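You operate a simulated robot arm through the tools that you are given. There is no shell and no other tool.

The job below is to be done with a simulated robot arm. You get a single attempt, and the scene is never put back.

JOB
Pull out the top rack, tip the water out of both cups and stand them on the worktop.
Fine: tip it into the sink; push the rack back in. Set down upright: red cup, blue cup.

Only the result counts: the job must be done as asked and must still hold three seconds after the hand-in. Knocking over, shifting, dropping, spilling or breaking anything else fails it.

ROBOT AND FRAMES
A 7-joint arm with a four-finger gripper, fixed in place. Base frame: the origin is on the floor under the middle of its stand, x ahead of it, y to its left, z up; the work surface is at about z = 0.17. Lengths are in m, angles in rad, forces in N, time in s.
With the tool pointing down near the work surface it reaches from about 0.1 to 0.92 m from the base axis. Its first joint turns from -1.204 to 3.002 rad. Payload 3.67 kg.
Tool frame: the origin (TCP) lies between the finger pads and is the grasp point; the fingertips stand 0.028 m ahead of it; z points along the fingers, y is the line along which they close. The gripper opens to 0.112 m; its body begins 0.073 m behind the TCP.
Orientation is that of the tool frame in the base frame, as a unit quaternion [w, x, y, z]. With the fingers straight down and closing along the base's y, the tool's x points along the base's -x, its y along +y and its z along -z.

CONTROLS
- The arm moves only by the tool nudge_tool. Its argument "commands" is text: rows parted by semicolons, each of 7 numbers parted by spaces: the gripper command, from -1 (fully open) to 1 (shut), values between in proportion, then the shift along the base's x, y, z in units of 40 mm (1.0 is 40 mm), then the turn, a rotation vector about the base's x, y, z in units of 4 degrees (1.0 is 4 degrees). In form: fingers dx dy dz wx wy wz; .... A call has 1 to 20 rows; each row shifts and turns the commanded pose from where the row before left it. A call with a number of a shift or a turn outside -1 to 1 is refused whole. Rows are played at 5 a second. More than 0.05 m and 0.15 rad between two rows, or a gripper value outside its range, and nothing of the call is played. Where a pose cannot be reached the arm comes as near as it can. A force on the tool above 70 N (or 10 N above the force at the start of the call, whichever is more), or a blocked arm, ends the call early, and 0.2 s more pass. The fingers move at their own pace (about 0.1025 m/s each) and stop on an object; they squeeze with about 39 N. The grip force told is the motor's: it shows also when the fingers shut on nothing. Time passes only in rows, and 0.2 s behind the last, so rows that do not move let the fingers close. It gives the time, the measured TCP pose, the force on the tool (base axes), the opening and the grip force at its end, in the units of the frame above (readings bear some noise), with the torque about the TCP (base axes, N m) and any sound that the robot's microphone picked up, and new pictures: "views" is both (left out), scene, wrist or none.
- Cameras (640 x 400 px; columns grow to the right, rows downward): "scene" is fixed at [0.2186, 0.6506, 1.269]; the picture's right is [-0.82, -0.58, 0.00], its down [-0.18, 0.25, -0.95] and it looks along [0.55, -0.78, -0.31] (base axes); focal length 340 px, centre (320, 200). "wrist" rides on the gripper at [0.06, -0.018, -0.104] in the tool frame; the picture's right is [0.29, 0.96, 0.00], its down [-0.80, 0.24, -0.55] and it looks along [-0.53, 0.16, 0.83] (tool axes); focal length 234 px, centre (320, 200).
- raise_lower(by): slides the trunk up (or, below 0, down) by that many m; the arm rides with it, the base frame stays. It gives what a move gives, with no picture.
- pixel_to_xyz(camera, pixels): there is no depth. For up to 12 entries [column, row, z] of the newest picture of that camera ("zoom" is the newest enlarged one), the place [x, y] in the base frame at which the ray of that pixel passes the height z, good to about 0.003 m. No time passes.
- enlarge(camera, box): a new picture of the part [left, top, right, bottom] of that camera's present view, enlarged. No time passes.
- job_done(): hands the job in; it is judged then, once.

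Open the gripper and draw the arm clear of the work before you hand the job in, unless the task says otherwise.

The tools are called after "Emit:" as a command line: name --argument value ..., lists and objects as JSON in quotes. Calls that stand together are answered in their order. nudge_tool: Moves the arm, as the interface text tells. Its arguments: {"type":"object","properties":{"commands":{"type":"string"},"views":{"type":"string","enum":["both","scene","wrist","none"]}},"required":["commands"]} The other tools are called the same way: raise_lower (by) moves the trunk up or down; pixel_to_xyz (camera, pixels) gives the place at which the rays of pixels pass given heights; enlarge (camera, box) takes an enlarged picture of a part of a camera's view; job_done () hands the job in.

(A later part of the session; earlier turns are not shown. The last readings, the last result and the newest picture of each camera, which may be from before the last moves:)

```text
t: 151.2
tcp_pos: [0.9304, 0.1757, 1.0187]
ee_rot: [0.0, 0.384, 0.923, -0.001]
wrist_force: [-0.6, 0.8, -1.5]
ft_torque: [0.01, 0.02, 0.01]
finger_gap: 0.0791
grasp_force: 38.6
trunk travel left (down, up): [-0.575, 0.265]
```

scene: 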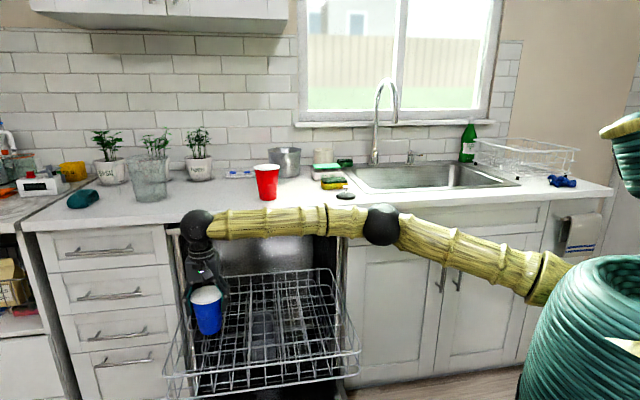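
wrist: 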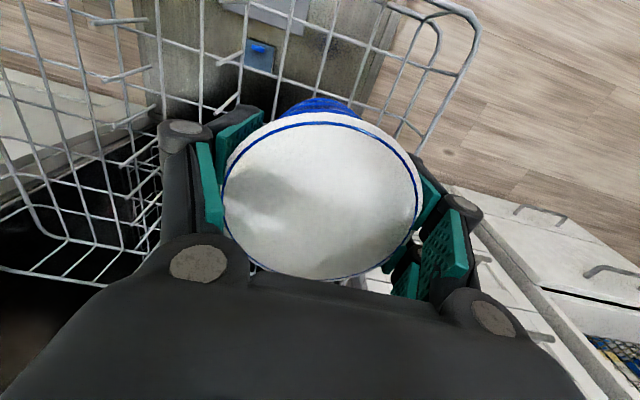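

The blue cup is held level at z≈1.02. I lift it to about 1.155, then carry it slowly toward the worktop waypoint, passing well in front of the red cup.

Emit:
nudge_tool --commands "1 0 0 0.15 0 0 0; 1 0 0 0.3 0 0 0; 1 0 0 0.4 0 0 0; 1 0 0 0.4 0 0 0; 1 0 0 0.4 0 0 0; 1 0 0 0.4 0 0 0; 1 0 0 0.4 0 0 0; 1 0 0 0.4 0 0 0; 1 0 0 0.3 0 0 0; 1 0 0 0.15 0 0 0; 1 0 0 0.05 0 0 0" --views "none"

Emit:
nudge_tool --commands "1 -0.07 -0.19 0 0 0 0; 1 -0.14 -0.38 0 0 0 0; 1 -0.21 -0.56 0 0 0 0; 1 -0.21 -0.56 0 0 0 0; 1 -0.21 -0.56 0 0 0 0; 1 -0.21 -0.56 0 0 0 0; 1 -0.21 -0.56 0 0 0 0; 1 -0.21 -0.56 0 0 0 0; 1 -0.21 -0.56 0 0 0 0; 1 -0.21 -0.56 0 0 0 0; 1 -0.21 -0.56 0 0 0 0; 1 -0.14 -0.38 0 0 0 0; 1 -0.07 -0.19 0 0 0 0" --views "both"

```text
t: 153.7
tcp_pos: [0.9298, 0.1756, 1.1531]
ee_rot: [0.001, 0.384, 0.923, 0.0]
wrist_force: [0.4, 0.3, -0.8]
ft_torque: [-0.02, 0.04, 0.0]
finger_gap: 0.0792
grasp_force: 38.9
trunk travel left (down, up): [-0.575, 0.265]
```

```text
t: 156.4
tcp_pos: [0.8378, -0.0753, 1.1521]
ee_rot: [0.001, 0.384, 0.923, -0.001]
wrist_force: [-0.2, -0.7, -0.6]
ft_torque: [0.01, 0.03, -0.01]
finger_gap: 0.0792
grasp_force: 39.0
trunk travel left (down, up): [-0.575, 0.265]
```

scene: 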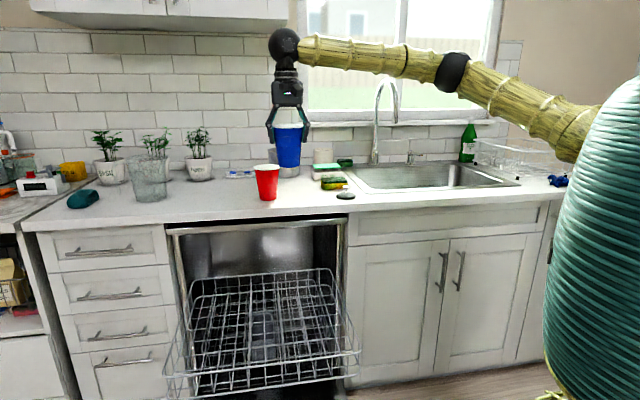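
wrist: 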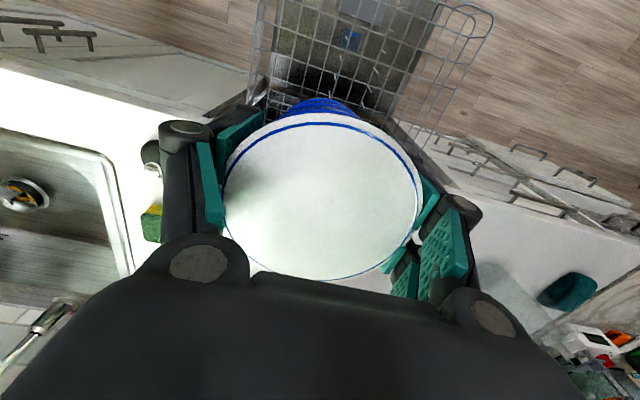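

All steady. I continue via the same waypoints to the front part of the sink.

Emit:
nudge_tool --commands "1 -0.08 -0.2 0 0 0 0; 1 -0.16 -0.4 0 0 0 0; 1 -0.24 -0.6 0 0 0 0; 1 -0.24 -0.6 0 0 0 0; 1 -0.24 -0.6 0 0 0 0; 1 -0.24 -0.6 0 0 0 0; 1 -0.24 -0.6 0 0 0 0; 1 -0.24 -0.6 0 0 0 0; 1 -0.24 -0.6 0 0 0 0; 1 -0.24 -0.6 0 0 0 0; 1 -0.16 -0.4 0 0 0 0; 1 -0.08 -0.27 0 0 0 0" --views "none"

Emit:
nudge_tool --commands "1 -0.09 -0.2 0 0 0 0; 1 -0.17 -0.4 0 0 0 0; 1 -0.26 -0.6 0 0 0 0; 1 -0.26 -0.6 0 0 0 0; 1 -0.26 -0.6 0 0 0 0; 1 -0.26 -0.6 0 0 0 0; 1 -0.26 -0.6 0 0 0 0; 1 -0.26 -0.6 0 0 0 0; 1 -0.26 -0.6 0 0 0 0; 1 -0.26 -0.6 0 0 0 0; 1 -0.26 -0.6 0 0 0 0; 1 -0.26 -0.6 0 0 0 0; 1 -0.26 -0.6 0 0 0 0; 1 -0.26 -0.6 0 0 0 0; 1 -0.13 -0.3 0 0 0 0; 1 0 0 0 0 0 0" --views "scene"

```text
t: 159.1
tcp_pos: [0.7407, -0.3167, 1.1517]
ee_rot: [0.002, 0.383, 0.924, -0.001]
wrist_force: [-0.3, -0.3, -1.7]
ft_torque: [0.0, 0.0, 0.0]
finger_gap: 0.079
grasp_force: 38.7
trunk travel left (down, up): [-0.575, 0.265]
```

```text
t: 162.4
tcp_pos: [0.6021, -0.6427, 1.1523]
ee_rot: [0.0, 0.383, 0.924, -0.001]
wrist_force: [-0.3, -0.5, -0.8]
ft_torque: [0.0, -0.02, 0.01]
finger_gap: 0.0785
grasp_force: 38.9
trunk travel left (down, up): [-0.575, 0.265]
```

scene: 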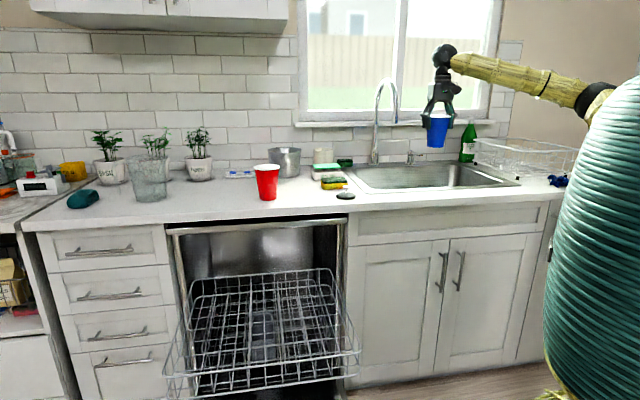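

The blue cup is over the front of the sink, level. I move it in to the same pouring spot (≈(0.65,−0.806)) and then start tipping slowly.

Emit:
nudge_tool --commands "1 0.08 -0.25 0 0 0 0; 1 0.15 -0.5 0 0 0 0; 1 0.17 -0.58 0 0 0 0; 1 0.17 -0.58 0 0 0 0; 1 0.17 -0.58 0 0 0 0; 1 0.17 -0.58 0 0 0 0; 1 0.17 -0.58 0 0 0 0; 1 0.08 -0.25 0 0 0 0; 1 0.04 -0.16 0 0 0 0; 1 0 0 0 0 0 0" --views "both"

```text
t: 164.7
tcp_pos: [0.6485, -0.8066, 1.1529]
ee_rot: [0.0, 0.384, 0.923, 0.0]
wrist_force: [-0.8, 0.6, -0.4]
ft_torque: [-0.02, -0.01, -0.03]
finger_gap: 0.0785
grasp_force: 38.9
trunk travel left (down, up): [-0.575, 0.265]
```

scene: 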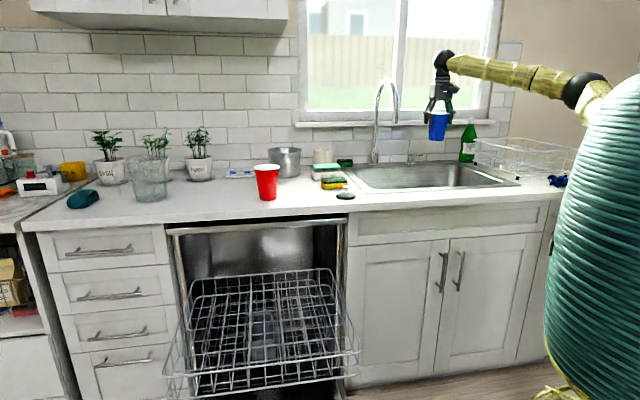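
wrist: 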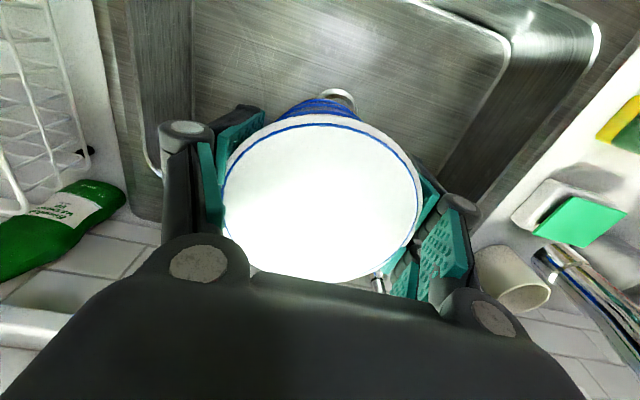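

Same spot as before (0.6485,−0.8066), cup level over the basin. I start tipping at 2° per row.

Emit:
nudge_tool --commands "1 0 0 0 -0.2 -0.2 0; 1 0 0 0 -0.3 -0.3 0; 1 0 0 0 -0.354 -0.354 0; 1 0 0 0 -0.354 -0.354 0; 1 0 0 0 -0.354 -0.354 0; 1 0 0 0 -0.354 -0.354 0; 1 0 0 0 -0.354 -0.354 0; 1 0 0 0 -0.354 -0.354 0; 1 0 0 0 -0.354 -0.354 0; 1 0 0 0 -0.354 -0.354 0; 1 0 0 0 -0.354 -0.354 0; 1 0 0 0 -0.354 -0.354 0; 1 0 0 0 -0.354 -0.354 0; 1 0 0 0 -0.354 -0.354 0; 1 0 0 0 -0.354 -0.354 0; 1 0 0 0 -0.354 -0.354 0; 1 0 0 0 -0.354 -0.354 0; 1 0 0 0 -0.354 -0.354 0; 1 0 0 0 -0.354 -0.354 0; 1 0 0 0 -0.354 -0.354 0" --views "none"

Emit:
nudge_tool --commands "1 0 0 0 -0.354 -0.354 0; 1 0 0 0 -0.354 -0.354 0; 1 0 0 0 -0.354 -0.354 0; 1 0 0 0 -0.354 -0.354 0; 1 0 0 0 -0.354 -0.354 0; 1 0 0 0 -0.354 -0.354 0; 1 0 0 0 -0.354 -0.354 0; 1 0 0 0 -0.354 -0.354 0; 1 0 0 0 -0.354 -0.354 0; 1 0 0 0 -0.354 -0.354 0; 1 0 0 0 -0.354 -0.354 0; 1 0 0 0 -0.354 -0.354 0; 1 0 0 0 -0.354 -0.354 0; 1 0 0 0 -0.354 -0.354 0; 1 0 0 0 -0.354 -0.354 0; 1 0 0 0 -0.354 -0.354 0; 1 0 0 0 -0.354 -0.354 0; 1 0 0 0 -0.354 -0.354 0; 1 0 0 0 -0.354 -0.354 0; 1 0 0 0 -0.354 -0.354 0" --views "both"

Emit:
enlarge --camera "scene" --box '[370, 70, 530, 200]'

```text
t: 168.8
tcp_pos: [0.6481, -0.8043, 1.1543]
ee_rot: [0.309, 0.361, 0.871, -0.128]
wrist_force: [0.1, 0.7, 0.3]
ft_torque: [0.04, 0.05, -0.02]
finger_gap: 0.0785
grasp_force: 39.1
trunk travel left (down, up): [-0.575, 0.265]
```

```text
t: 173.1
tcp_pos: [0.6481, -0.8014, 1.1543]
ee_rot: [0.59, 0.296, 0.711, -0.244]
wrist_force: [0.7, 0.1, 0.1]
ft_torque: [0.02, -0.01, 0.0]
finger_gap: 0.0782
grasp_force: 39.1
trunk travel left (down, up): [-0.575, 0.265]
```

scene: 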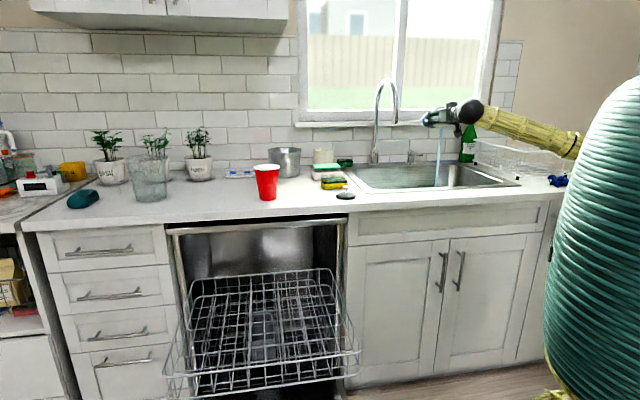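
wrist: 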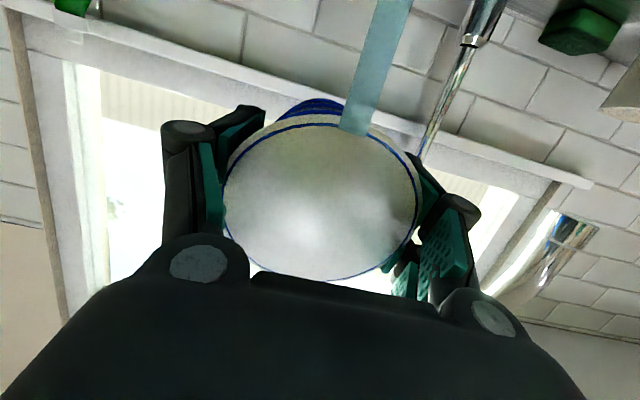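

```text
3.08 times, centred on (450, 135) of scene
```

zoom: 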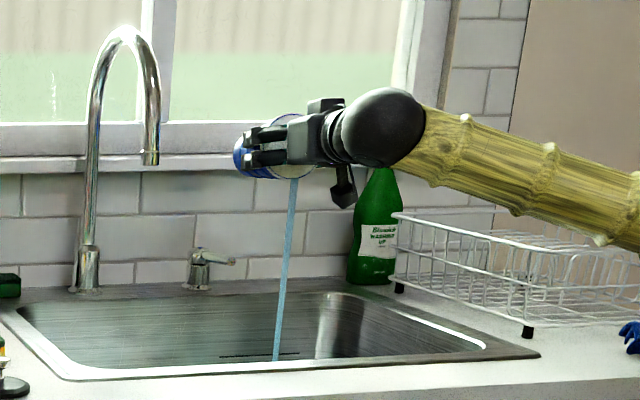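

Water streams from the blue cup into the sink just as before. I continue tipping to about 125° and hold until it has drained.

Emit:
nudge_tool --commands "1 0 0 0 0 0 0; 1 0 0 0 -0.354 -0.354 0; 1 0 0 0 -0.354 -0.354 0; 1 0 0 0 -0.354 -0.354 0; 1 0 0 0 -0.354 -0.354 0; 1 0 0 0 -0.354 -0.354 0; 1 0 0 0 -0.354 -0.354 0; 1 0 0 0 -0.354 -0.354 0; 1 0 0 0 -0.354 -0.354 0; 1 0 0 0 -0.354 -0.354 0; 1 0 0 0 -0.354 -0.354 0; 1 0 0 0 -0.354 -0.354 0; 1 0 0 0 -0.354 -0.354 0; 1 0 0 0 -0.354 -0.354 0; 1 0 0 0 -0.354 -0.354 0; 1 0 0 0 -0.354 -0.354 0; 1 0 0 0 -0.354 -0.354 0; 1 0 0 0 -0.354 -0.354 0; 1 0 0 0 -0.354 -0.354 0; 1 0 0 0 -0.354 -0.354 0" --views "scene"

Emit:
nudge_tool --commands "1 0 0 0 -0.354 -0.354 0; 1 0 0 0 -0.354 -0.354 0; 1 0 0 0 -0.354 -0.354 0; 1 0 0 0 -0.354 -0.354 0; 1 0 0 0 0 0 0; 1 0 0 0 0 0 0; 1 0 0 0 0 0 0; 1 0 0 0 0 0 0; 1 0 0 0 0 0 0; 1 0 0 0 0 0 0; 1 0 0 0 0 0 0; 1 0 0 0 0 0 0; 1 0 0 0 0 0 0; 1 0 0 0 0 0 0" --views "both"

Emit:
enlarge --camera "scene" --box '[370, 70, 530, 200]'

```text
t: 177.2
tcp_pos: [0.6488, -0.8034, 1.1527]
ee_rot: [0.789, 0.201, 0.479, -0.327]
wrist_force: [0.3, -0.4, 0.1]
ft_torque: [-0.01, -0.01, 0.01]
finger_gap: 0.0777
grasp_force: 39.0
trunk travel left (down, up): [-0.575, 0.265]
```

scene: 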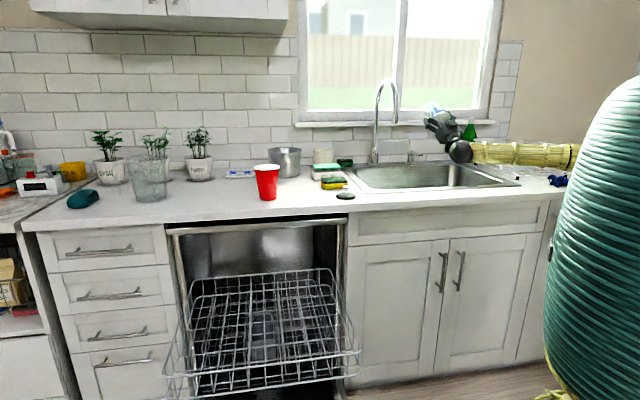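

```text
t: 180.2
tcp_pos: [0.6487, -0.8031, 1.1537]
ee_rot: [0.821, 0.177, 0.423, -0.34]
wrist_force: [0.5, 0.5, 0.4]
ft_torque: [-0.03, 0.02, 0.01]
finger_gap: 0.0775
grasp_force: 39.3
trunk travel left (down, up): [-0.575, 0.265]
```

scene: 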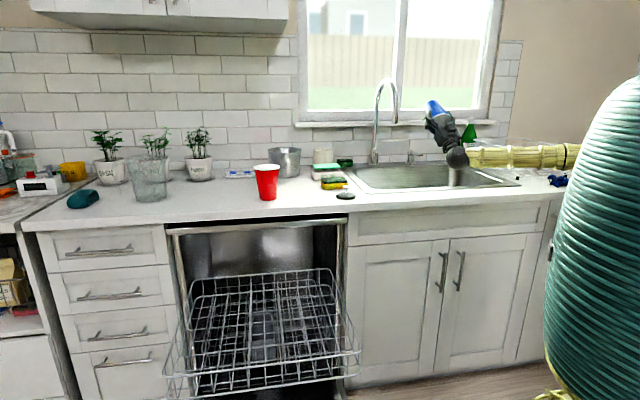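
wrist: 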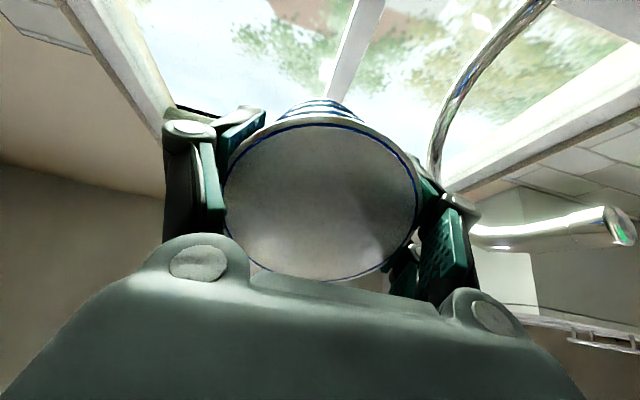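

```text
3.08 times, centred on (450, 135) of scene
```

zoom: 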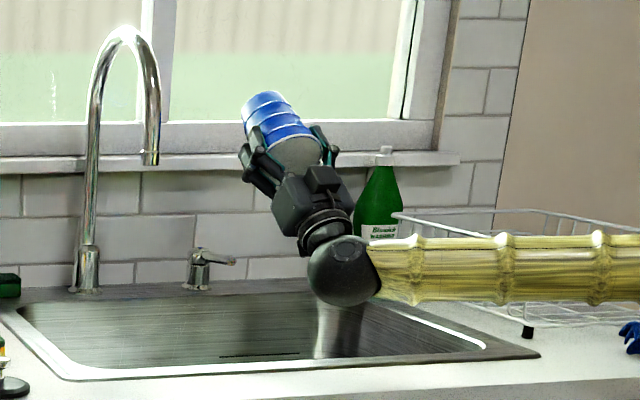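

The blue cup is drained, no stream left. I turn it upright again over the sink.

Emit:
nudge_tool --commands "1 0 0 0 0.5 0.5 0; 1 0 0 0 0.85 0.85 0; 1 0 0 0 0.85 0.85 0; 1 0 0 0 0.85 0.85 0; 1 0 0 0 0.85 0.85 0; 1 0 0 0 0.85 0.85 0; 1 0 0 0 0.85 0.85 0; 1 0 0 0 0.85 0.85 0; 1 0 0 0 0.85 0.85 0; 1 0 0 0 0.85 0.85 0; 1 0 0 0 0.85 0.85 0; 1 0 0 0 0.85 0.85 0; 1 0 0 0 0.85 0.85 0; 1 0 0 0 0.85 0.85 0; 1 0 0 0 0.85 0.85 0; 1 0 0 0 0.85 0.85 0; 1 0 0 0 0.85 0.85 0; 1 0 0 0 0.85 0.85 0; 1 0 0 0 0.85 0.85 0; 1 0 0 0 0.85 0.85 0" --views "none"

Emit:
nudge_tool --commands "1 0 0 0 0.85 0.85 0; 1 0 0 0 0.85 0.85 0; 1 0 0 0 0.85 0.85 0; 1 0 0 0 0.85 0.85 0; 1 0 0 0 0.85 0.85 0; 1 0 0 0 0.85 0.85 0; 1 0 0 0 0.35 0.35 0; 1 0 0 0 0 0 0" --views "wrist"

```text
t: 184.4
tcp_pos: [0.6489, -0.8025, 1.1537]
ee_rot: [0.247, 0.369, 0.89, -0.103]
wrist_force: [-0.2, -0.5, -0.4]
ft_torque: [-0.01, 0.02, 0.0]
finger_gap: 0.077
grasp_force: 39.5
trunk travel left (down, up): [-0.575, 0.265]
```

```text
t: 186.2
tcp_pos: [0.6482, -0.8035, 1.1544]
ee_rot: [0.003, 0.384, 0.923, -0.002]
wrist_force: [-0.3, 0.4, 0.2]
ft_torque: [-0.02, 0.01, -0.01]
finger_gap: 0.0772
grasp_force: 38.9
trunk travel left (down, up): [-0.575, 0.265]
```

wrist: 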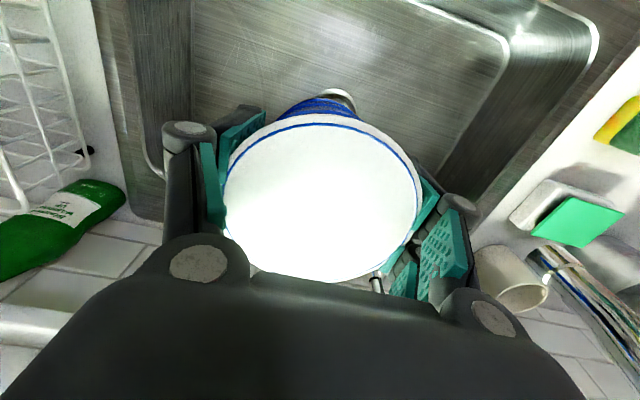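

The blue cup is upright and empty. I carry it back by the same waypoints and over to about (0.898,−0.248), between the plug and the red cup.

Emit:
nudge_tool --commands "1 -0.12 0.4 0 0 0 0; 1 -0.24 0.8 0 0 0 0; 1 -0.24 0.8 0 0 0 0; 1 -0.24 0.8 0 0 0 0; 1 -0.24 0.8 0 0 0 0; 1 -0.12 0.4 0 0 0 0; 1 0.35 0.81 0 0 0 0; 1 0.35 0.81 0 0 0 0; 1 0.35 0.81 0 0 0 0; 1 0.35 0.81 0 0 0 0; 1 0.35 0.81 0 0 0 0; 1 0.35 0.81 0 0 0 0; 1 0.35 0.81 0 0 0 0; 1 0.35 0.81 0 0 0 0; 1 0.35 0.81 0 0 0 0; 1 0.35 0.81 0 0 0 0" --views "none"

Emit:
nudge_tool --commands "1 0.5 0.22 0 0 0 0; 1 0.7 0.31 0 0 0 0; 1 0.7 0.31 0 0 0 0; 1 0.7 0.31 0 0 0 0; 1 0.7 0.31 0 0 0 0; 1 0.4 0.18 0 0 0 0; 1 0.2 0.09 0 0 0 0; 1 0 0 0 0 0 0" --views "both"

```text
t: 189.7
tcp_pos: [0.7402, -0.3189, 1.1549]
ee_rot: [0.002, 0.383, 0.924, -0.002]
wrist_force: [0.5, 0.5, 0.6]
ft_torque: [-0.04, 0.07, 0.02]
finger_gap: 0.077
grasp_force: 38.8
trunk travel left (down, up): [-0.575, 0.265]
```

```text
t: 191.4
tcp_pos: [0.8974, -0.2482, 1.1555]
ee_rot: [0.003, 0.384, 0.923, -0.002]
wrist_force: [-0.1, 0.5, -0.2]
ft_torque: [0.01, 0.01, 0.03]
finger_gap: 0.0769
grasp_force: 38.8
trunk travel left (down, up): [-0.575, 0.265]
```

scene: 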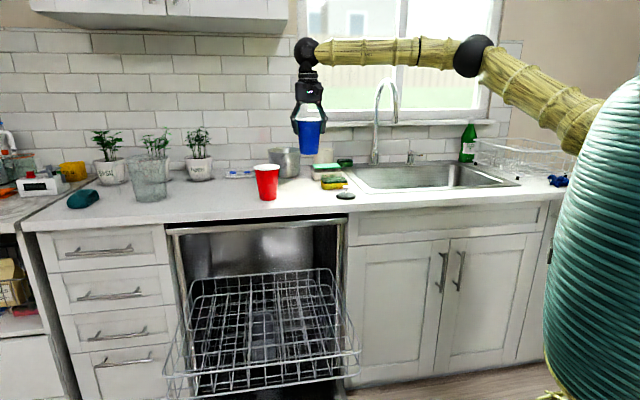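
wrist: 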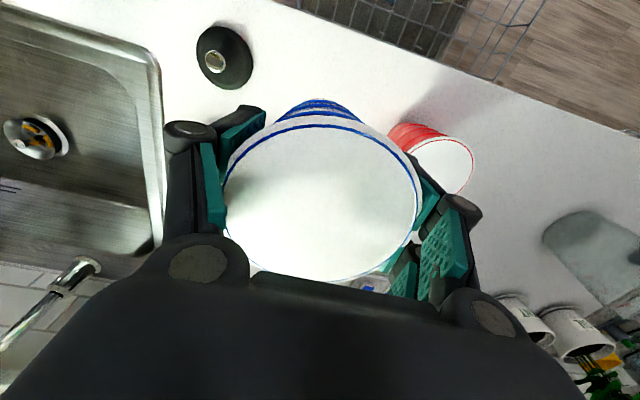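

The plug is at (225,58) and the red cup's rim at (443,167). I compute their positions relative to my spot.

Emit:
pixel_to_xyz --camera "wrist" --pixels '[[225, 58, 0.905], [253, 65, 0.905], [443, 167, 1.015], [410, 160, 1.015], [475, 170, 1.015], [430, 58, 0.9], [155, 90, 0.9]]'

Emit:
enlarge --camera "wrist" --box '[150, 0, 510, 225]'

Emit:
enlarge --camera "scene" --box '[240, 130, 380, 220]'

```text
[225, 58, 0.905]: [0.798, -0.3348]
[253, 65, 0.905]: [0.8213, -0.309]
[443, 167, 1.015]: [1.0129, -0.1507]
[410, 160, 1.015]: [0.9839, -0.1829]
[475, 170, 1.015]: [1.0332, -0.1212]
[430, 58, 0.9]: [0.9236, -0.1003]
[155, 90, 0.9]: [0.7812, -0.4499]
```

```text
1.78 times, centred on (330, 112) of wrist
```

zoom: 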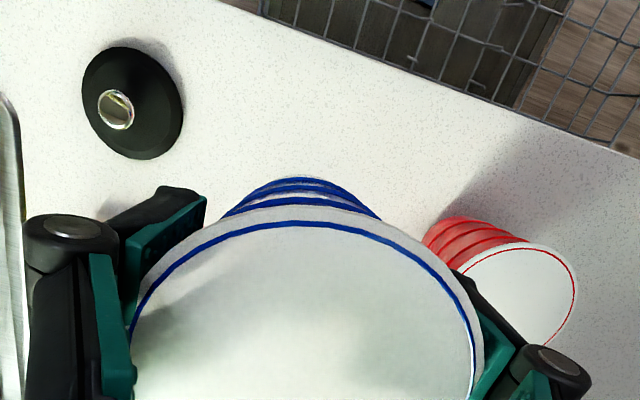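

```text
4.44 times, centred on (310, 175) of scene
```

zoom: 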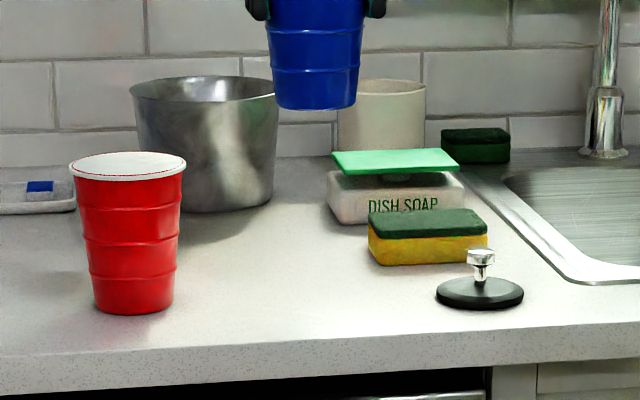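

The free gap between plug (right edge u≈0.362) and red cup (left edge u≈0.566) is centred at my spot u≈0.46, and the sponge is 0.1 m further back. I descend to about 1.5 cm above contact.

Emit:
nudge_tool --commands "1 0.05 0.05 -0.3 0 0 0; 1 0 0 -0.5 0 0 0; 1 0 0 -0.5 0 0 0; 1 0 0 -0.5 0 0 0; 1 0 0 -0.5 0 0 0; 1 0 0 -0.5 0 0 0; 1 0 0 -0.4 0 0 0; 1 0 0 -0.25 0 0 0; 1 0 0 -0.1 0 0 0; 1 0 0 0 0 0 0" --views "both"

Emit:
enlarge --camera "scene" --box '[240, 130, 380, 220]'

```text
t: 193.7
tcp_pos: [0.8987, -0.2465, 1.0115]
ee_rot: [0.003, 0.383, 0.924, -0.001]
wrist_force: [-0.7, -0.4, -0.3]
ft_torque: [0.03, -0.02, -0.02]
finger_gap: 0.077
grasp_force: 39.0
trunk travel left (down, up): [-0.575, 0.265]
```

scene: 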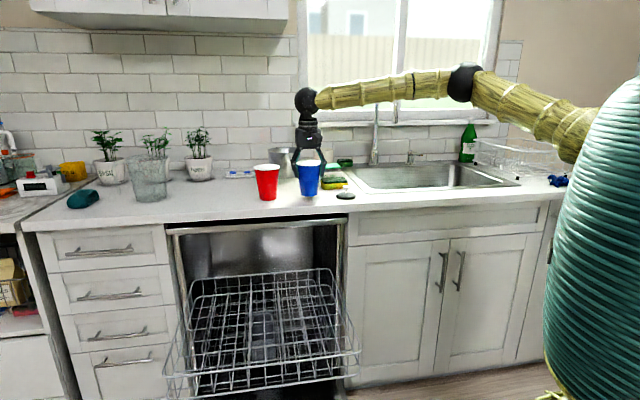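
wrist: 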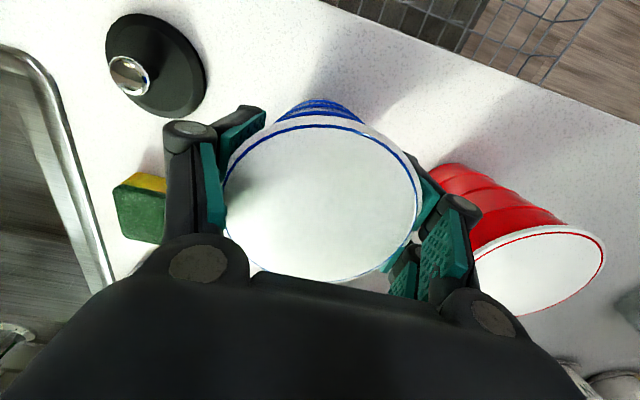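

```text
4.44 times, centred on (310, 175) of scene
```

zoom: 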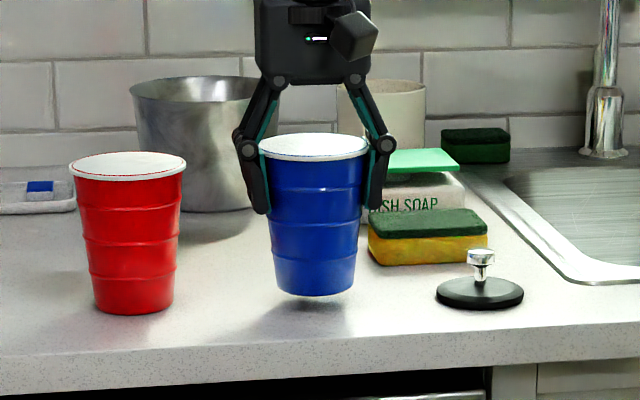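

The blue cup is a bit over 1 cm above the worktop. I shift 6 mm away from the red cup and lower in small steps, watching the force.

Emit:
nudge_tool --commands "1 -0.1 -0.1 0 0 0 0; 1 0 0 -0.06 0 0 0; 1 0 0 -0.06 0 0 0; 1 0 0 0 0 0 0" --views "none"

Emit:
nudge_tool --commands "1 0 0 -0.05 0 0 0; 1 0 0 -0.05 0 0 0; 1 0 0 0 0 0 0" --views "none"

Emit:
nudge_tool --commands "1 0 0 -0.04 0 0 0; 1 0 0 0 0 0 0" --views "none"

```text
t: 194.7
tcp_pos: [0.8943, -0.2511, 1.006]
ee_rot: [0.003, 0.383, 0.924, -0.002]
wrist_force: [0.1, 0.3, 0.3]
ft_torque: [-0.01, -0.02, 0.06]
finger_gap: 0.0769
grasp_force: 38.9
trunk travel left (down, up): [-0.575, 0.265]
```

```text
t: 195.4
tcp_pos: [0.8957, -0.2497, 1.0032]
ee_rot: [0.003, 0.384, 0.923, -0.002]
wrist_force: [0.0, 0.0, 0.2]
ft_torque: [-0.03, 0.02, 0.01]
finger_gap: 0.0769
grasp_force: 39.1
trunk travel left (down, up): [-0.575, 0.265]
```

```text
t: 196.1
tcp_pos: [0.895, -0.249, 1.0017]
ee_rot: [0.002, 0.384, 0.923, -0.002]
wrist_force: [0.1, 0.5, -0.1]
ft_torque: [-0.02, 0.02, 0.0]
finger_gap: 0.077
grasp_force: 38.8
trunk travel left (down, up): [-0.575, 0.265]
```

No contact yet at z≈1.002. I continue by small steps.

Emit:
nudge_tool --commands "1 0 0 -0.04 0 0 0; 1 0 0 -0.03 0 0 0; 1 0 0 0 0 0 0" --views "none"

Emit:
nudge_tool --commands "1 0 0 -0.03 0 0 0; 1 0 0 0 0 0 0" --views "scene"

Emit:
enlarge --camera "scene" --box '[240, 130, 380, 220]'

```text
t: 196.8
tcp_pos: [0.895, -0.2508, 0.9984]
ee_rot: [0.003, 0.384, 0.924, -0.002]
wrist_force: [0.2, 0.3, -0.2]
ft_torque: [0.0, 0.02, 0.03]
finger_gap: 0.0768
grasp_force: 39.0
trunk travel left (down, up): [-0.575, 0.265]
```

```text
t: 197.4
tcp_pos: [0.8952, -0.2501, 0.9982]
ee_rot: [0.002, 0.383, 0.924, -0.002]
wrist_force: [0.1, 0.5, 1.6]
ft_torque: [0.04, -0.03, -0.04]
finger_gap: 0.0771
grasp_force: 39.0
trunk travel left (down, up): [-0.575, 0.265]
```

scene: 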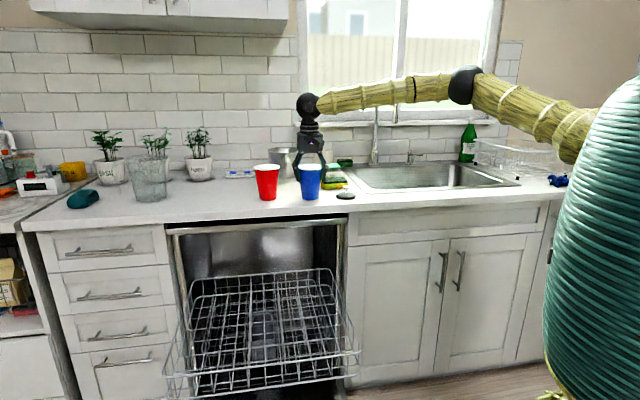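

```text
4.44 times, centred on (310, 175) of scene
```

zoom: 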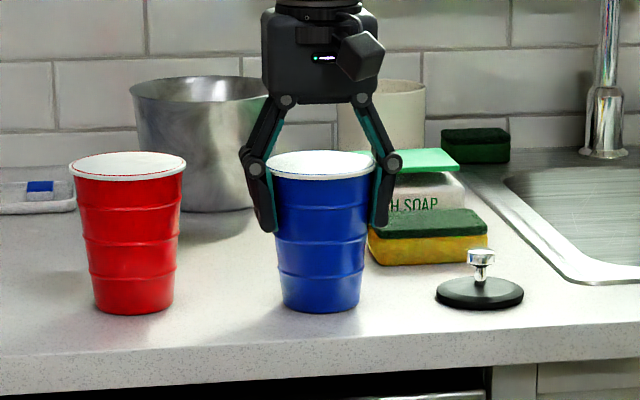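

Contact is starting (1.6 N). One more 1 mm step to seat it, then I open gradually.

Emit:
nudge_tool --commands "1 0 0 -0.025 0 0 0; 1 0 0 0 0 0 0" --views "none"

Emit:
nudge_tool --commands "0 0 0 0 0 0 0; -0.3 0 0 0 0 0 0; -0.36 0 0 0 0 0 0; -0.42 0 0 0 0 0 0; -0.5 0 0 0 0 0 0; -0.6 0 0 0 0 0 0; -0.75 0 0 0 0 0 0; -0.9 0 0 0 0 0 0; -1 0 0 0 0 0 0; -1 0 0 0 0 0 0" --views "both"

Emit:
enlarge --camera "scene" --box '[240, 130, 380, 220]'

```text
t: 198.1
tcp_pos: [0.8952, -0.2495, 0.9988]
ee_rot: [0.005, 0.384, 0.923, -0.002]
wrist_force: [1.1, -0.3, 7.8]
ft_torque: [0.06, -0.04, -0.01]
finger_gap: 0.0772
grasp_force: 39.2
trunk travel left (down, up): [-0.575, 0.265]
```

```text
t: 200.2
tcp_pos: [0.8953, -0.2516, 0.9967]
ee_rot: [0.002, 0.384, 0.923, -0.003]
wrist_force: [-0.4, -0.3, -0.3]
ft_torque: [0.02, -0.01, 0.02]
finger_gap: 0.1122
grasp_force: 0.0
trunk travel left (down, up): [-0.575, 0.265]
```

scene: 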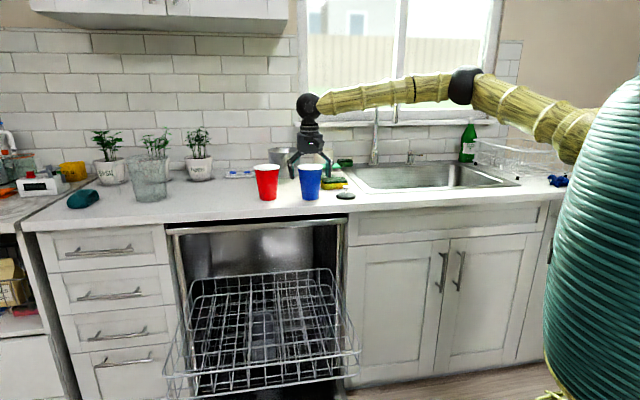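
wrist: 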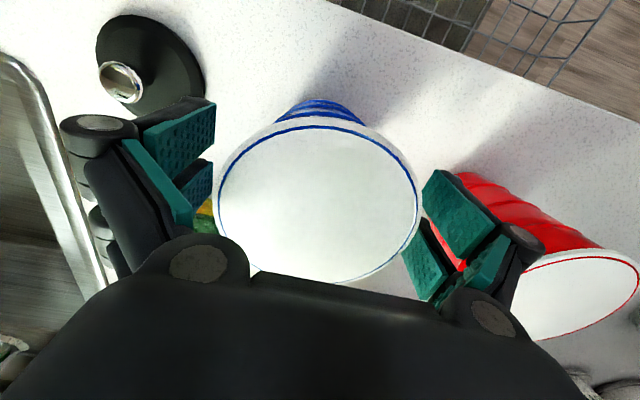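

```text
4.44 times, centred on (310, 175) of scene
```

zoom: 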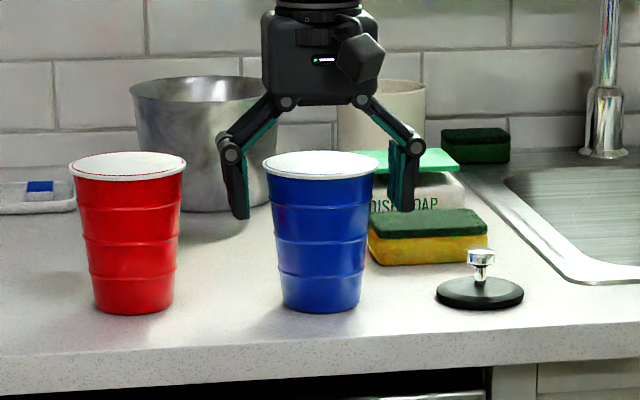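

Both cups stand upright on the worktop and are released. I rise straight up, then move away over the open door.

Emit:
nudge_tool --commands "-1 0 0 0.2 0 0 0; -1 0 0 0.4 0 0 0; -1 0 0 0.8 0 0 0; -1 0 0 0.9 0 0 0; -1 0 0 0.9 0 0 0; -1 0 0 0.8 0 0 0; -1 -0.4 0.8 0 0 0 0; -1 -0.49 0.98 0 0 0 0; -1 -0.49 0.98 0 0 0 0; -1 -0.49 0.98 0 0 0 0; -1 -0.49 0.98 0 0 0 0; -1 -0.49 0.98 0 0 0 0; -1 -0.49 0.98 0 0 0 0; -1 -0.49 0.98 0 0 0 0; -1 -0.49 0.98 0 0 0 0; -1 -0.49 0.98 0 0 0 0; -1 -0.49 0.98 0 0 0 0; -1 -0.49 0.98 0 0 0 0" --views "both"

```text
t: 204.1
tcp_pos: [0.6632, 0.2127, 1.1575]
ee_rot: [0.004, 0.384, 0.923, -0.003]
wrist_force: [-0.2, 0.4, 0.1]
ft_torque: [-0.02, -0.03, 0.02]
finger_gap: 0.1118
grasp_force: 0.0
trunk travel left (down, up): [-0.575, 0.265]
```

scene: 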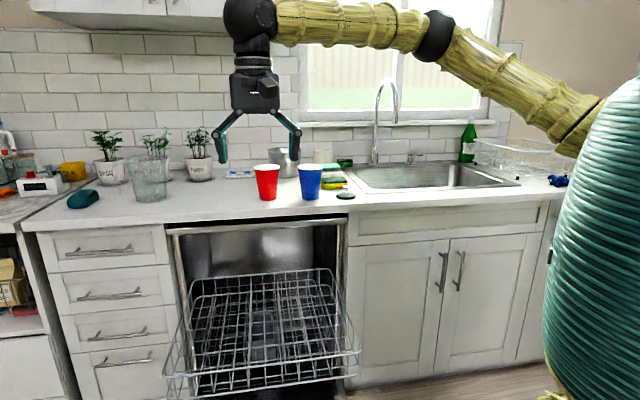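
wrist: 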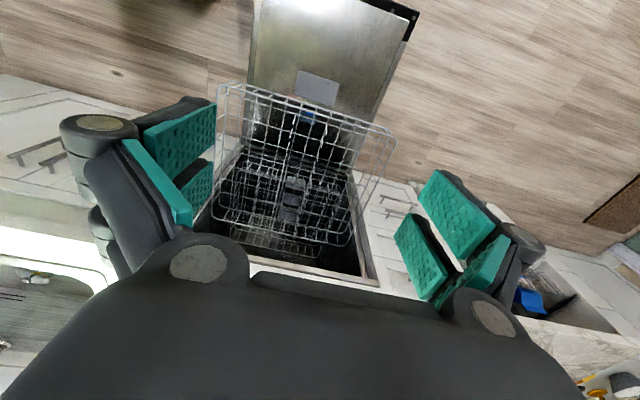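

Both cups stand at (267,182) and (310,182). Now the rack: I measure its front top rail in both views at z≈0.583.

Emit:
enlarge --camera "scene" --box '[155, 270, 375, 400]'

Emit:
enlarge --camera "wrist" --box '[200, 70, 420, 270]'

```text
2.91 times, centred on (265, 335) of scene
```

zoom: 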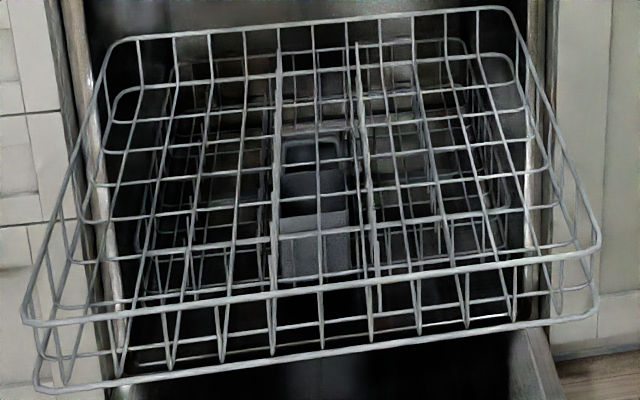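

```text
2.00 times, centred on (310, 170) of wrist
```

zoom: 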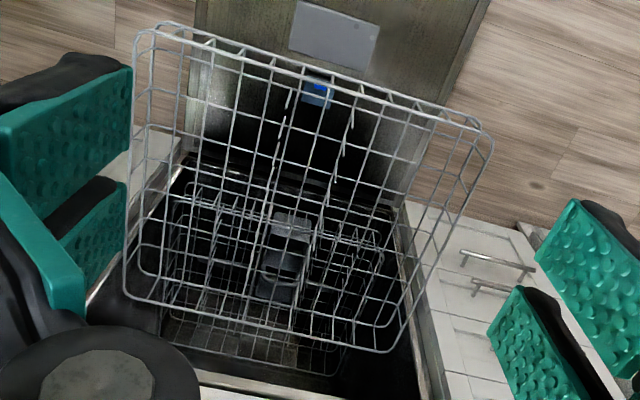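

I query points on the front top rail in the scene view.

Emit:
pixel_to_xyz --camera "scene" --pixels '[[206.6, 372.1, 0.583], [261.6, 365.3, 0.583], [326.9, 356.7, 0.583], [206.6, 372.1, 0.595], [261.6, 365.3, 0.595], [326.9, 356.7, 0.595]]'

Emit:
pixel_to_xyz --camera "wrist" --pixels '[[310, 102, 0.583], [260, 87, 0.583], [360, 118, 0.583]]'

```text
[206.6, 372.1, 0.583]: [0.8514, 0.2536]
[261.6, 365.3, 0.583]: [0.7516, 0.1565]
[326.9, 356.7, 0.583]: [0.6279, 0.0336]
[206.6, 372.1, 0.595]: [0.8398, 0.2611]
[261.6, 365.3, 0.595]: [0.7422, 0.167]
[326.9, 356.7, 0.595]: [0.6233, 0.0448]
```

```text
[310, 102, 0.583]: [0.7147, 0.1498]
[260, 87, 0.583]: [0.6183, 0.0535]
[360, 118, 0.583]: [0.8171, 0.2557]
```

The rail is now at n≈−0.421, z≈0.583, i.e. out by 0.42 m. I tilt the tool 50° and roll it −90° here, high and clear, as for the first grasp.

Emit:
nudge_tool --commands "-1 0 0 0 -0.68 -0.68 0; -1 0 0 0 -0.68 -0.68 0; -1 0 0 0 -0.68 -0.68 0; -1 0 0 0 -0.68 -0.68 0; -1 0 0 0 -0.68 -0.68 0; -1 0 0 0 -0.68 -0.68 0; -1 0 0 0 -0.68 -0.68 0; -1 0 0 0 -0.68 -0.68 0; -1 0 0 0 -0.68 -0.68 0; -1 0 0 0 -0.68 -0.68 0; -1 0 0 0 -0.68 -0.68 0; -1 0 0 0 -0.68 -0.68 0; -1 0 0 0 -0.68 -0.68 0" --views "none"

Emit:
nudge_tool --commands "-1 0 0 0 -0.813 0.8145 0.963; -1 0 0 0 -0.813 0.8145 0.963; -1 0 0 0 -0.813 0.8145 0.963; -1 0 0 0 -0.813 0.8145 0.963; -1 0 0 0 -0.813 0.8145 0.963; -1 0 0 0 -0.813 0.8145 0.963; -1 0 0 0 -0.813 0.8145 0.963; -1 0 0 0 -0.813 0.8145 0.963; -1 0 0 0 -0.813 0.8145 0.963; -1 0 0 0 -0.813 0.8145 0.963; -1 0 0 0 -0.813 0.8145 0.963; -1 0 0 0 -0.813 0.8145 0.963; -1 0 0 0 -0.813 0.8145 0.963; -1 0 0 0 -0.813 0.8145 0.963; -1 0 0 0 -0.813 0.8145 0.963" --views "scene"

```text
t: 206.8
tcp_pos: [0.6643, 0.2137, 1.1572]
ee_rot: [0.395, 0.347, 0.835, -0.163]
wrist_force: [-0.2, 0.0, -0.4]
ft_torque: [0.01, 0.03, -0.02]
finger_gap: 0.112
grasp_force: 0.0
trunk travel left (down, up): [-0.575, 0.265]
```

```text
t: 210.1
tcp_pos: [0.6634, 0.2124, 1.1568]
ee_rot: [0.165, -0.347, 0.837, -0.39]
wrist_force: [0.1, -0.3, 0.6]
ft_torque: [-0.03, 0.03, 0.03]
finger_gap: 0.1119
grasp_force: 0.1
trunk travel left (down, up): [-0.575, 0.265]
```

scene: 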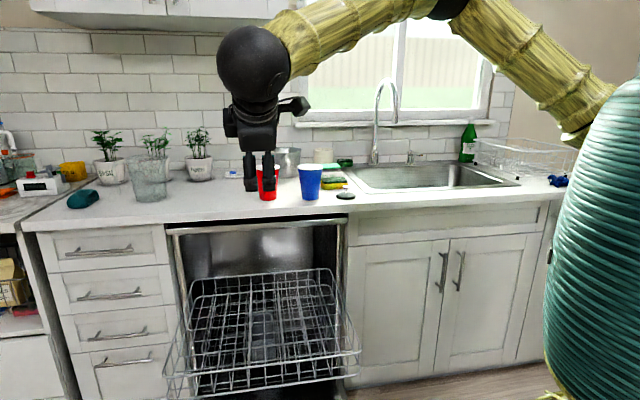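

Orientation is the same as at the first grasp. I lower the trunk by 0.4 m so the hand comes down in front of the rack.

Emit:
raise_lower --by -0.4

Emit:
nudge_tool --commands "-1 0.1 0 -0.3 0 0 0; -1 0.15 0 -0.6 0 0 0; -1 0.1 0.05 -0.7 0 0 0; -1 0.1 0.05 -0.6 0 0 0; -1 0 0 0 0 0 0" --views "both"

```text
t: 213.9
tcp_pos: [0.6637, 0.2137, 0.7562]
ee_rot: [0.165, -0.347, 0.837, -0.39]
wrist_force: [0.8, 0.1, -0.8]
ft_torque: [-0.02, 0.0, -0.01]
finger_gap: 0.1118
grasp_force: 0.1
trunk travel left (down, up): [-0.175, 0.665]
```

```text
t: 215.1
tcp_pos: [0.6814, 0.2167, 0.6674]
ee_rot: [0.164, -0.348, 0.837, -0.39]
wrist_force: [0.3, 0.3, -0.8]
ft_torque: [-0.01, -0.03, 0.0]
finger_gap: 0.1118
grasp_force: 0.0
trunk travel left (down, up): [-0.175, 0.665]
```

scene: 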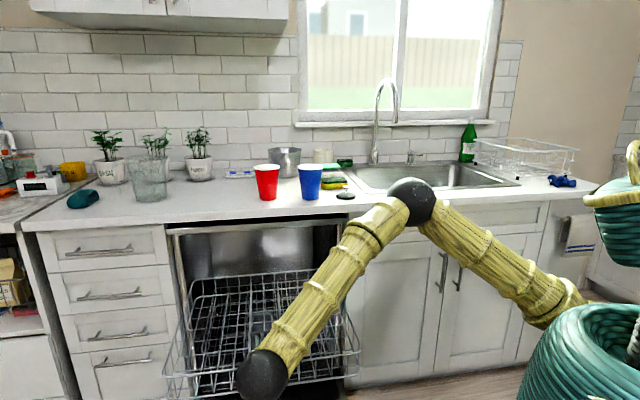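
wrist: 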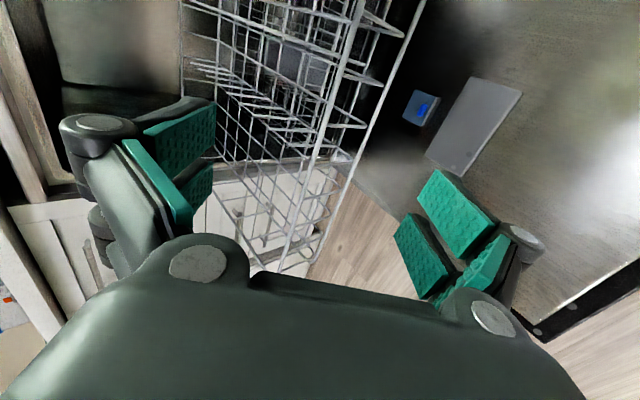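

The rail runs from (360,0) to (285,270), between the finger pairs as before. I advance along the tool axis to the grasp position (0.735,0.152,0.586).

Emit:
nudge_tool --commands "-1 0.22 -0.27 -0.34 0 0 0; -1 0.22 -0.27 -0.34 0 0 0; -1 0.22 -0.27 -0.34 0 0 0; -1 0.22 -0.27 -0.34 0 0 0; -1 0.22 -0.27 -0.34 0 0 0; -1 0.22 -0.27 -0.34 0 0 0; -1 0 0 0 0 0 0" --views "wrist"

Emit:
enlarge --camera "wrist" --box '[160, 40, 480, 280]'

```text
t: 216.7
tcp_pos: [0.7334, 0.1512, 0.5862]
ee_rot: [0.164, -0.347, 0.837, -0.39]
wrist_force: [0.0, 0.0, -1.1]
ft_torque: [0.03, 0.0, 0.01]
finger_gap: 0.1119
grasp_force: 0.1
trunk travel left (down, up): [-0.175, 0.665]
```

wrist: 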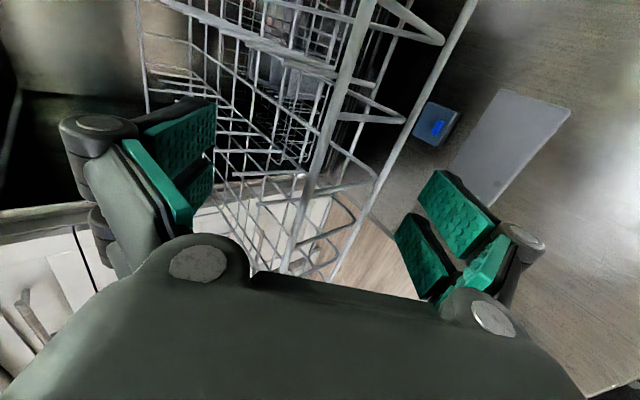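

```text
1.67 times, centred on (320, 160) of wrist
```

zoom: 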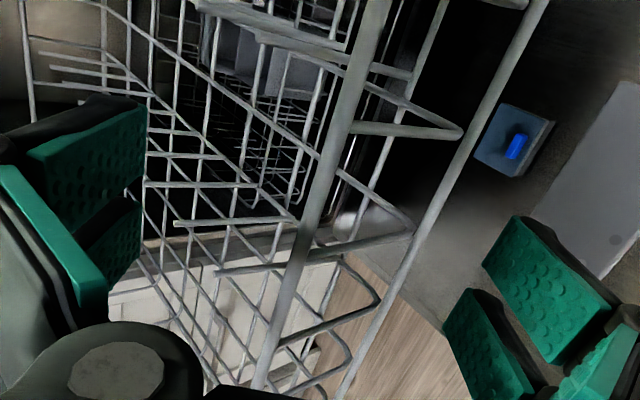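

The view matches the first grasp almost exactly. I close gradually, stopping short of a hard squeeze.

Emit:
nudge_tool --commands "-0.7 0 0 0 0 0 0; -0.4 0 0 0 0 0 0; -0.1 0 0 0 0 0 0; 0.15 0 0 0 0 0 0; 0.3 0 0 0 0 0 0; 0.4 0 0 0 0 0 0; 0.48 0 0 0 0 0 0; 0.52 0 0 0 0 0 0; 0.56 0 0 0 0 0 0" --views "wrist"

Emit:
enlarge --camera "wrist" --box '[220, 60, 440, 240]'

```text
t: 218.7
tcp_pos: [0.7341, 0.1518, 0.5872]
ee_rot: [0.163, -0.347, 0.837, -0.39]
wrist_force: [0.4, 0.7, -0.5]
ft_torque: [-0.01, -0.03, -0.03]
finger_gap: 0.0251
grasp_force: 0.3
trunk travel left (down, up): [-0.175, 0.665]
```

wrist: 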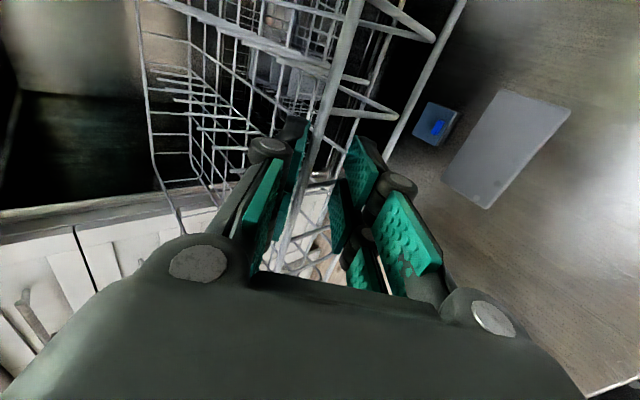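

```text
2.22 times, centred on (330, 150) of wrist
```

zoom: 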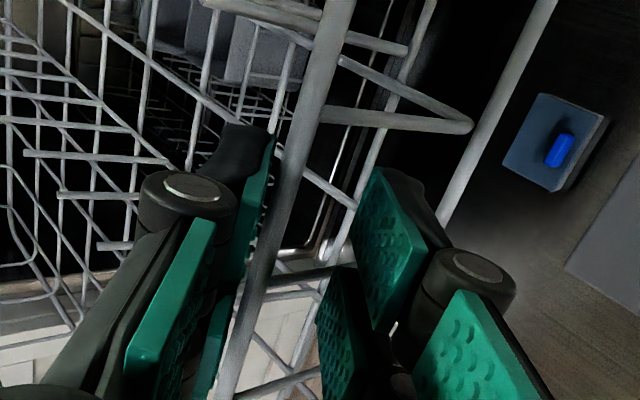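

The rail passes between the pads, still without contact at gap 25 mm. I close the rest gently.

Emit:
nudge_tool --commands "0.62 0 0 0 0 0 0; 0.67 0 0 0 0 0 0; 0.71 0 0 0 0 0 0; 0.75 0 0 0 0 0 0; 0.78 0 0 0 0 0 0" --views "none"

```text
t: 219.9
tcp_pos: [0.7337, 0.1534, 0.588]
ee_rot: [0.164, -0.347, 0.837, -0.39]
wrist_force: [1.1, 1.8, 7.0]
ft_torque: [0.53, 0.83, 0.19]
finger_gap: 0.0214
grasp_force: 45.1
trunk travel left (down, up): [-0.175, 0.665]
```

Gripped: gap 21 mm, 45 N, little external force. I push the rack in slowly, first a short test.

Emit:
nudge_tool --commands "0.85 0 0 0 0 0 0; 0.85 0.08 -0.08 0 0 0 0; 0.85 0.15 -0.15 0 0 0 0; 0.85 0.2 -0.2 0 0 0 0; 0.85 0.2 -0.2 0 0 0 0; 0.85 0.2 -0.2 0 0 0 0; 0.85 0.1 -0.1 0 0 0 0" --views "both"

```text
t: 221.5
tcp_pos: [0.7703, 0.116, 0.5879]
ee_rot: [0.165, -0.346, 0.837, -0.391]
wrist_force: [-0.4, 1.0, 14.0]
ft_torque: [0.35, 0.84, 0.12]
finger_gap: 0.0216
grasp_force: 44.4
trunk travel left (down, up): [-0.175, 0.665]
```

scene: 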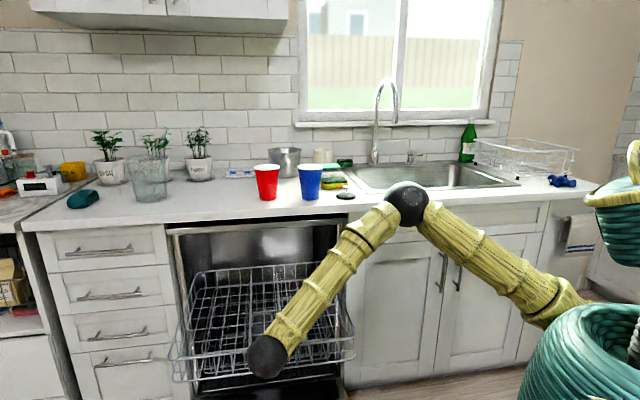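
wrist: 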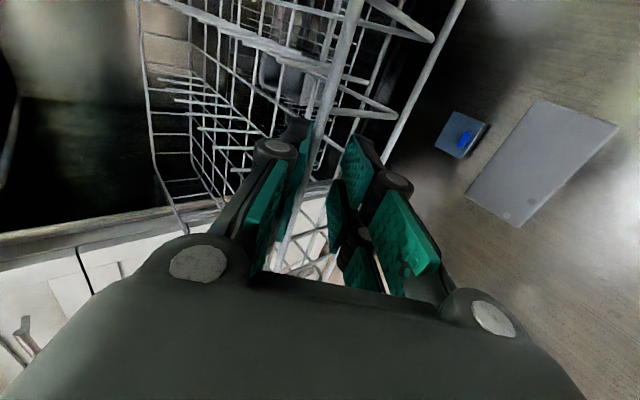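

The rack moves in smoothly with the hand. I push on at ~14 mm per row.

Emit:
nudge_tool --commands "0.85 0.12 -0.12 0.03 0 0 0; 0.85 0.2 -0.2 0 0 0 0; 0.85 0.24 -0.24 0 0 0 0; 0.85 0.24 -0.24 0 0 0 0; 0.85 0.24 -0.24 0 0 0 0; 0.85 0.24 -0.24 0 0 0 0; 0.85 0.24 -0.24 0 0 0 0; 0.85 0.24 -0.24 0 0 0 0; 0.85 0.24 -0.24 0 0 0 0; 0.85 0.24 -0.24 0 0 0 0; 0.85 0.24 -0.24 0 0 0 0; 0.85 0.24 -0.24 0 0 0 0; 0.85 0.2 -0.2 0 0 0 0; 0.85 0.1 -0.1 0 0 0 0" --views "both"

```text
t: 224.5
tcp_pos: [0.8903, -0.0041, 0.5904]
ee_rot: [0.166, -0.347, 0.836, -0.39]
wrist_force: [7.8, 7.3, 19.6]
ft_torque: [0.41, 0.5, 0.31]
finger_gap: 0.0192
grasp_force: 44.7
trunk travel left (down, up): [-0.175, 0.665]
```

scene: 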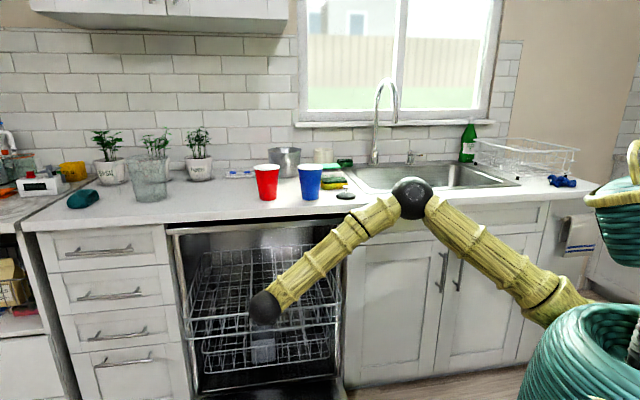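
wrist: 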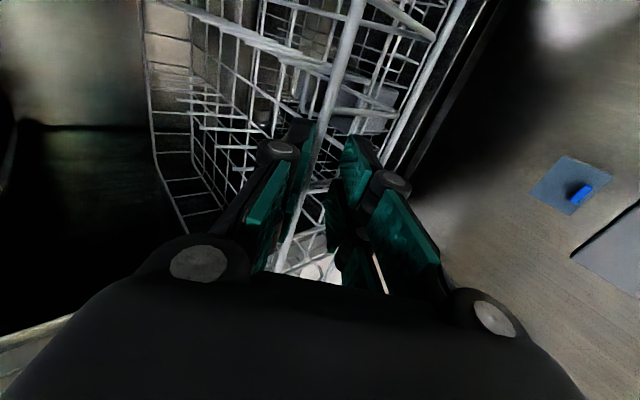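

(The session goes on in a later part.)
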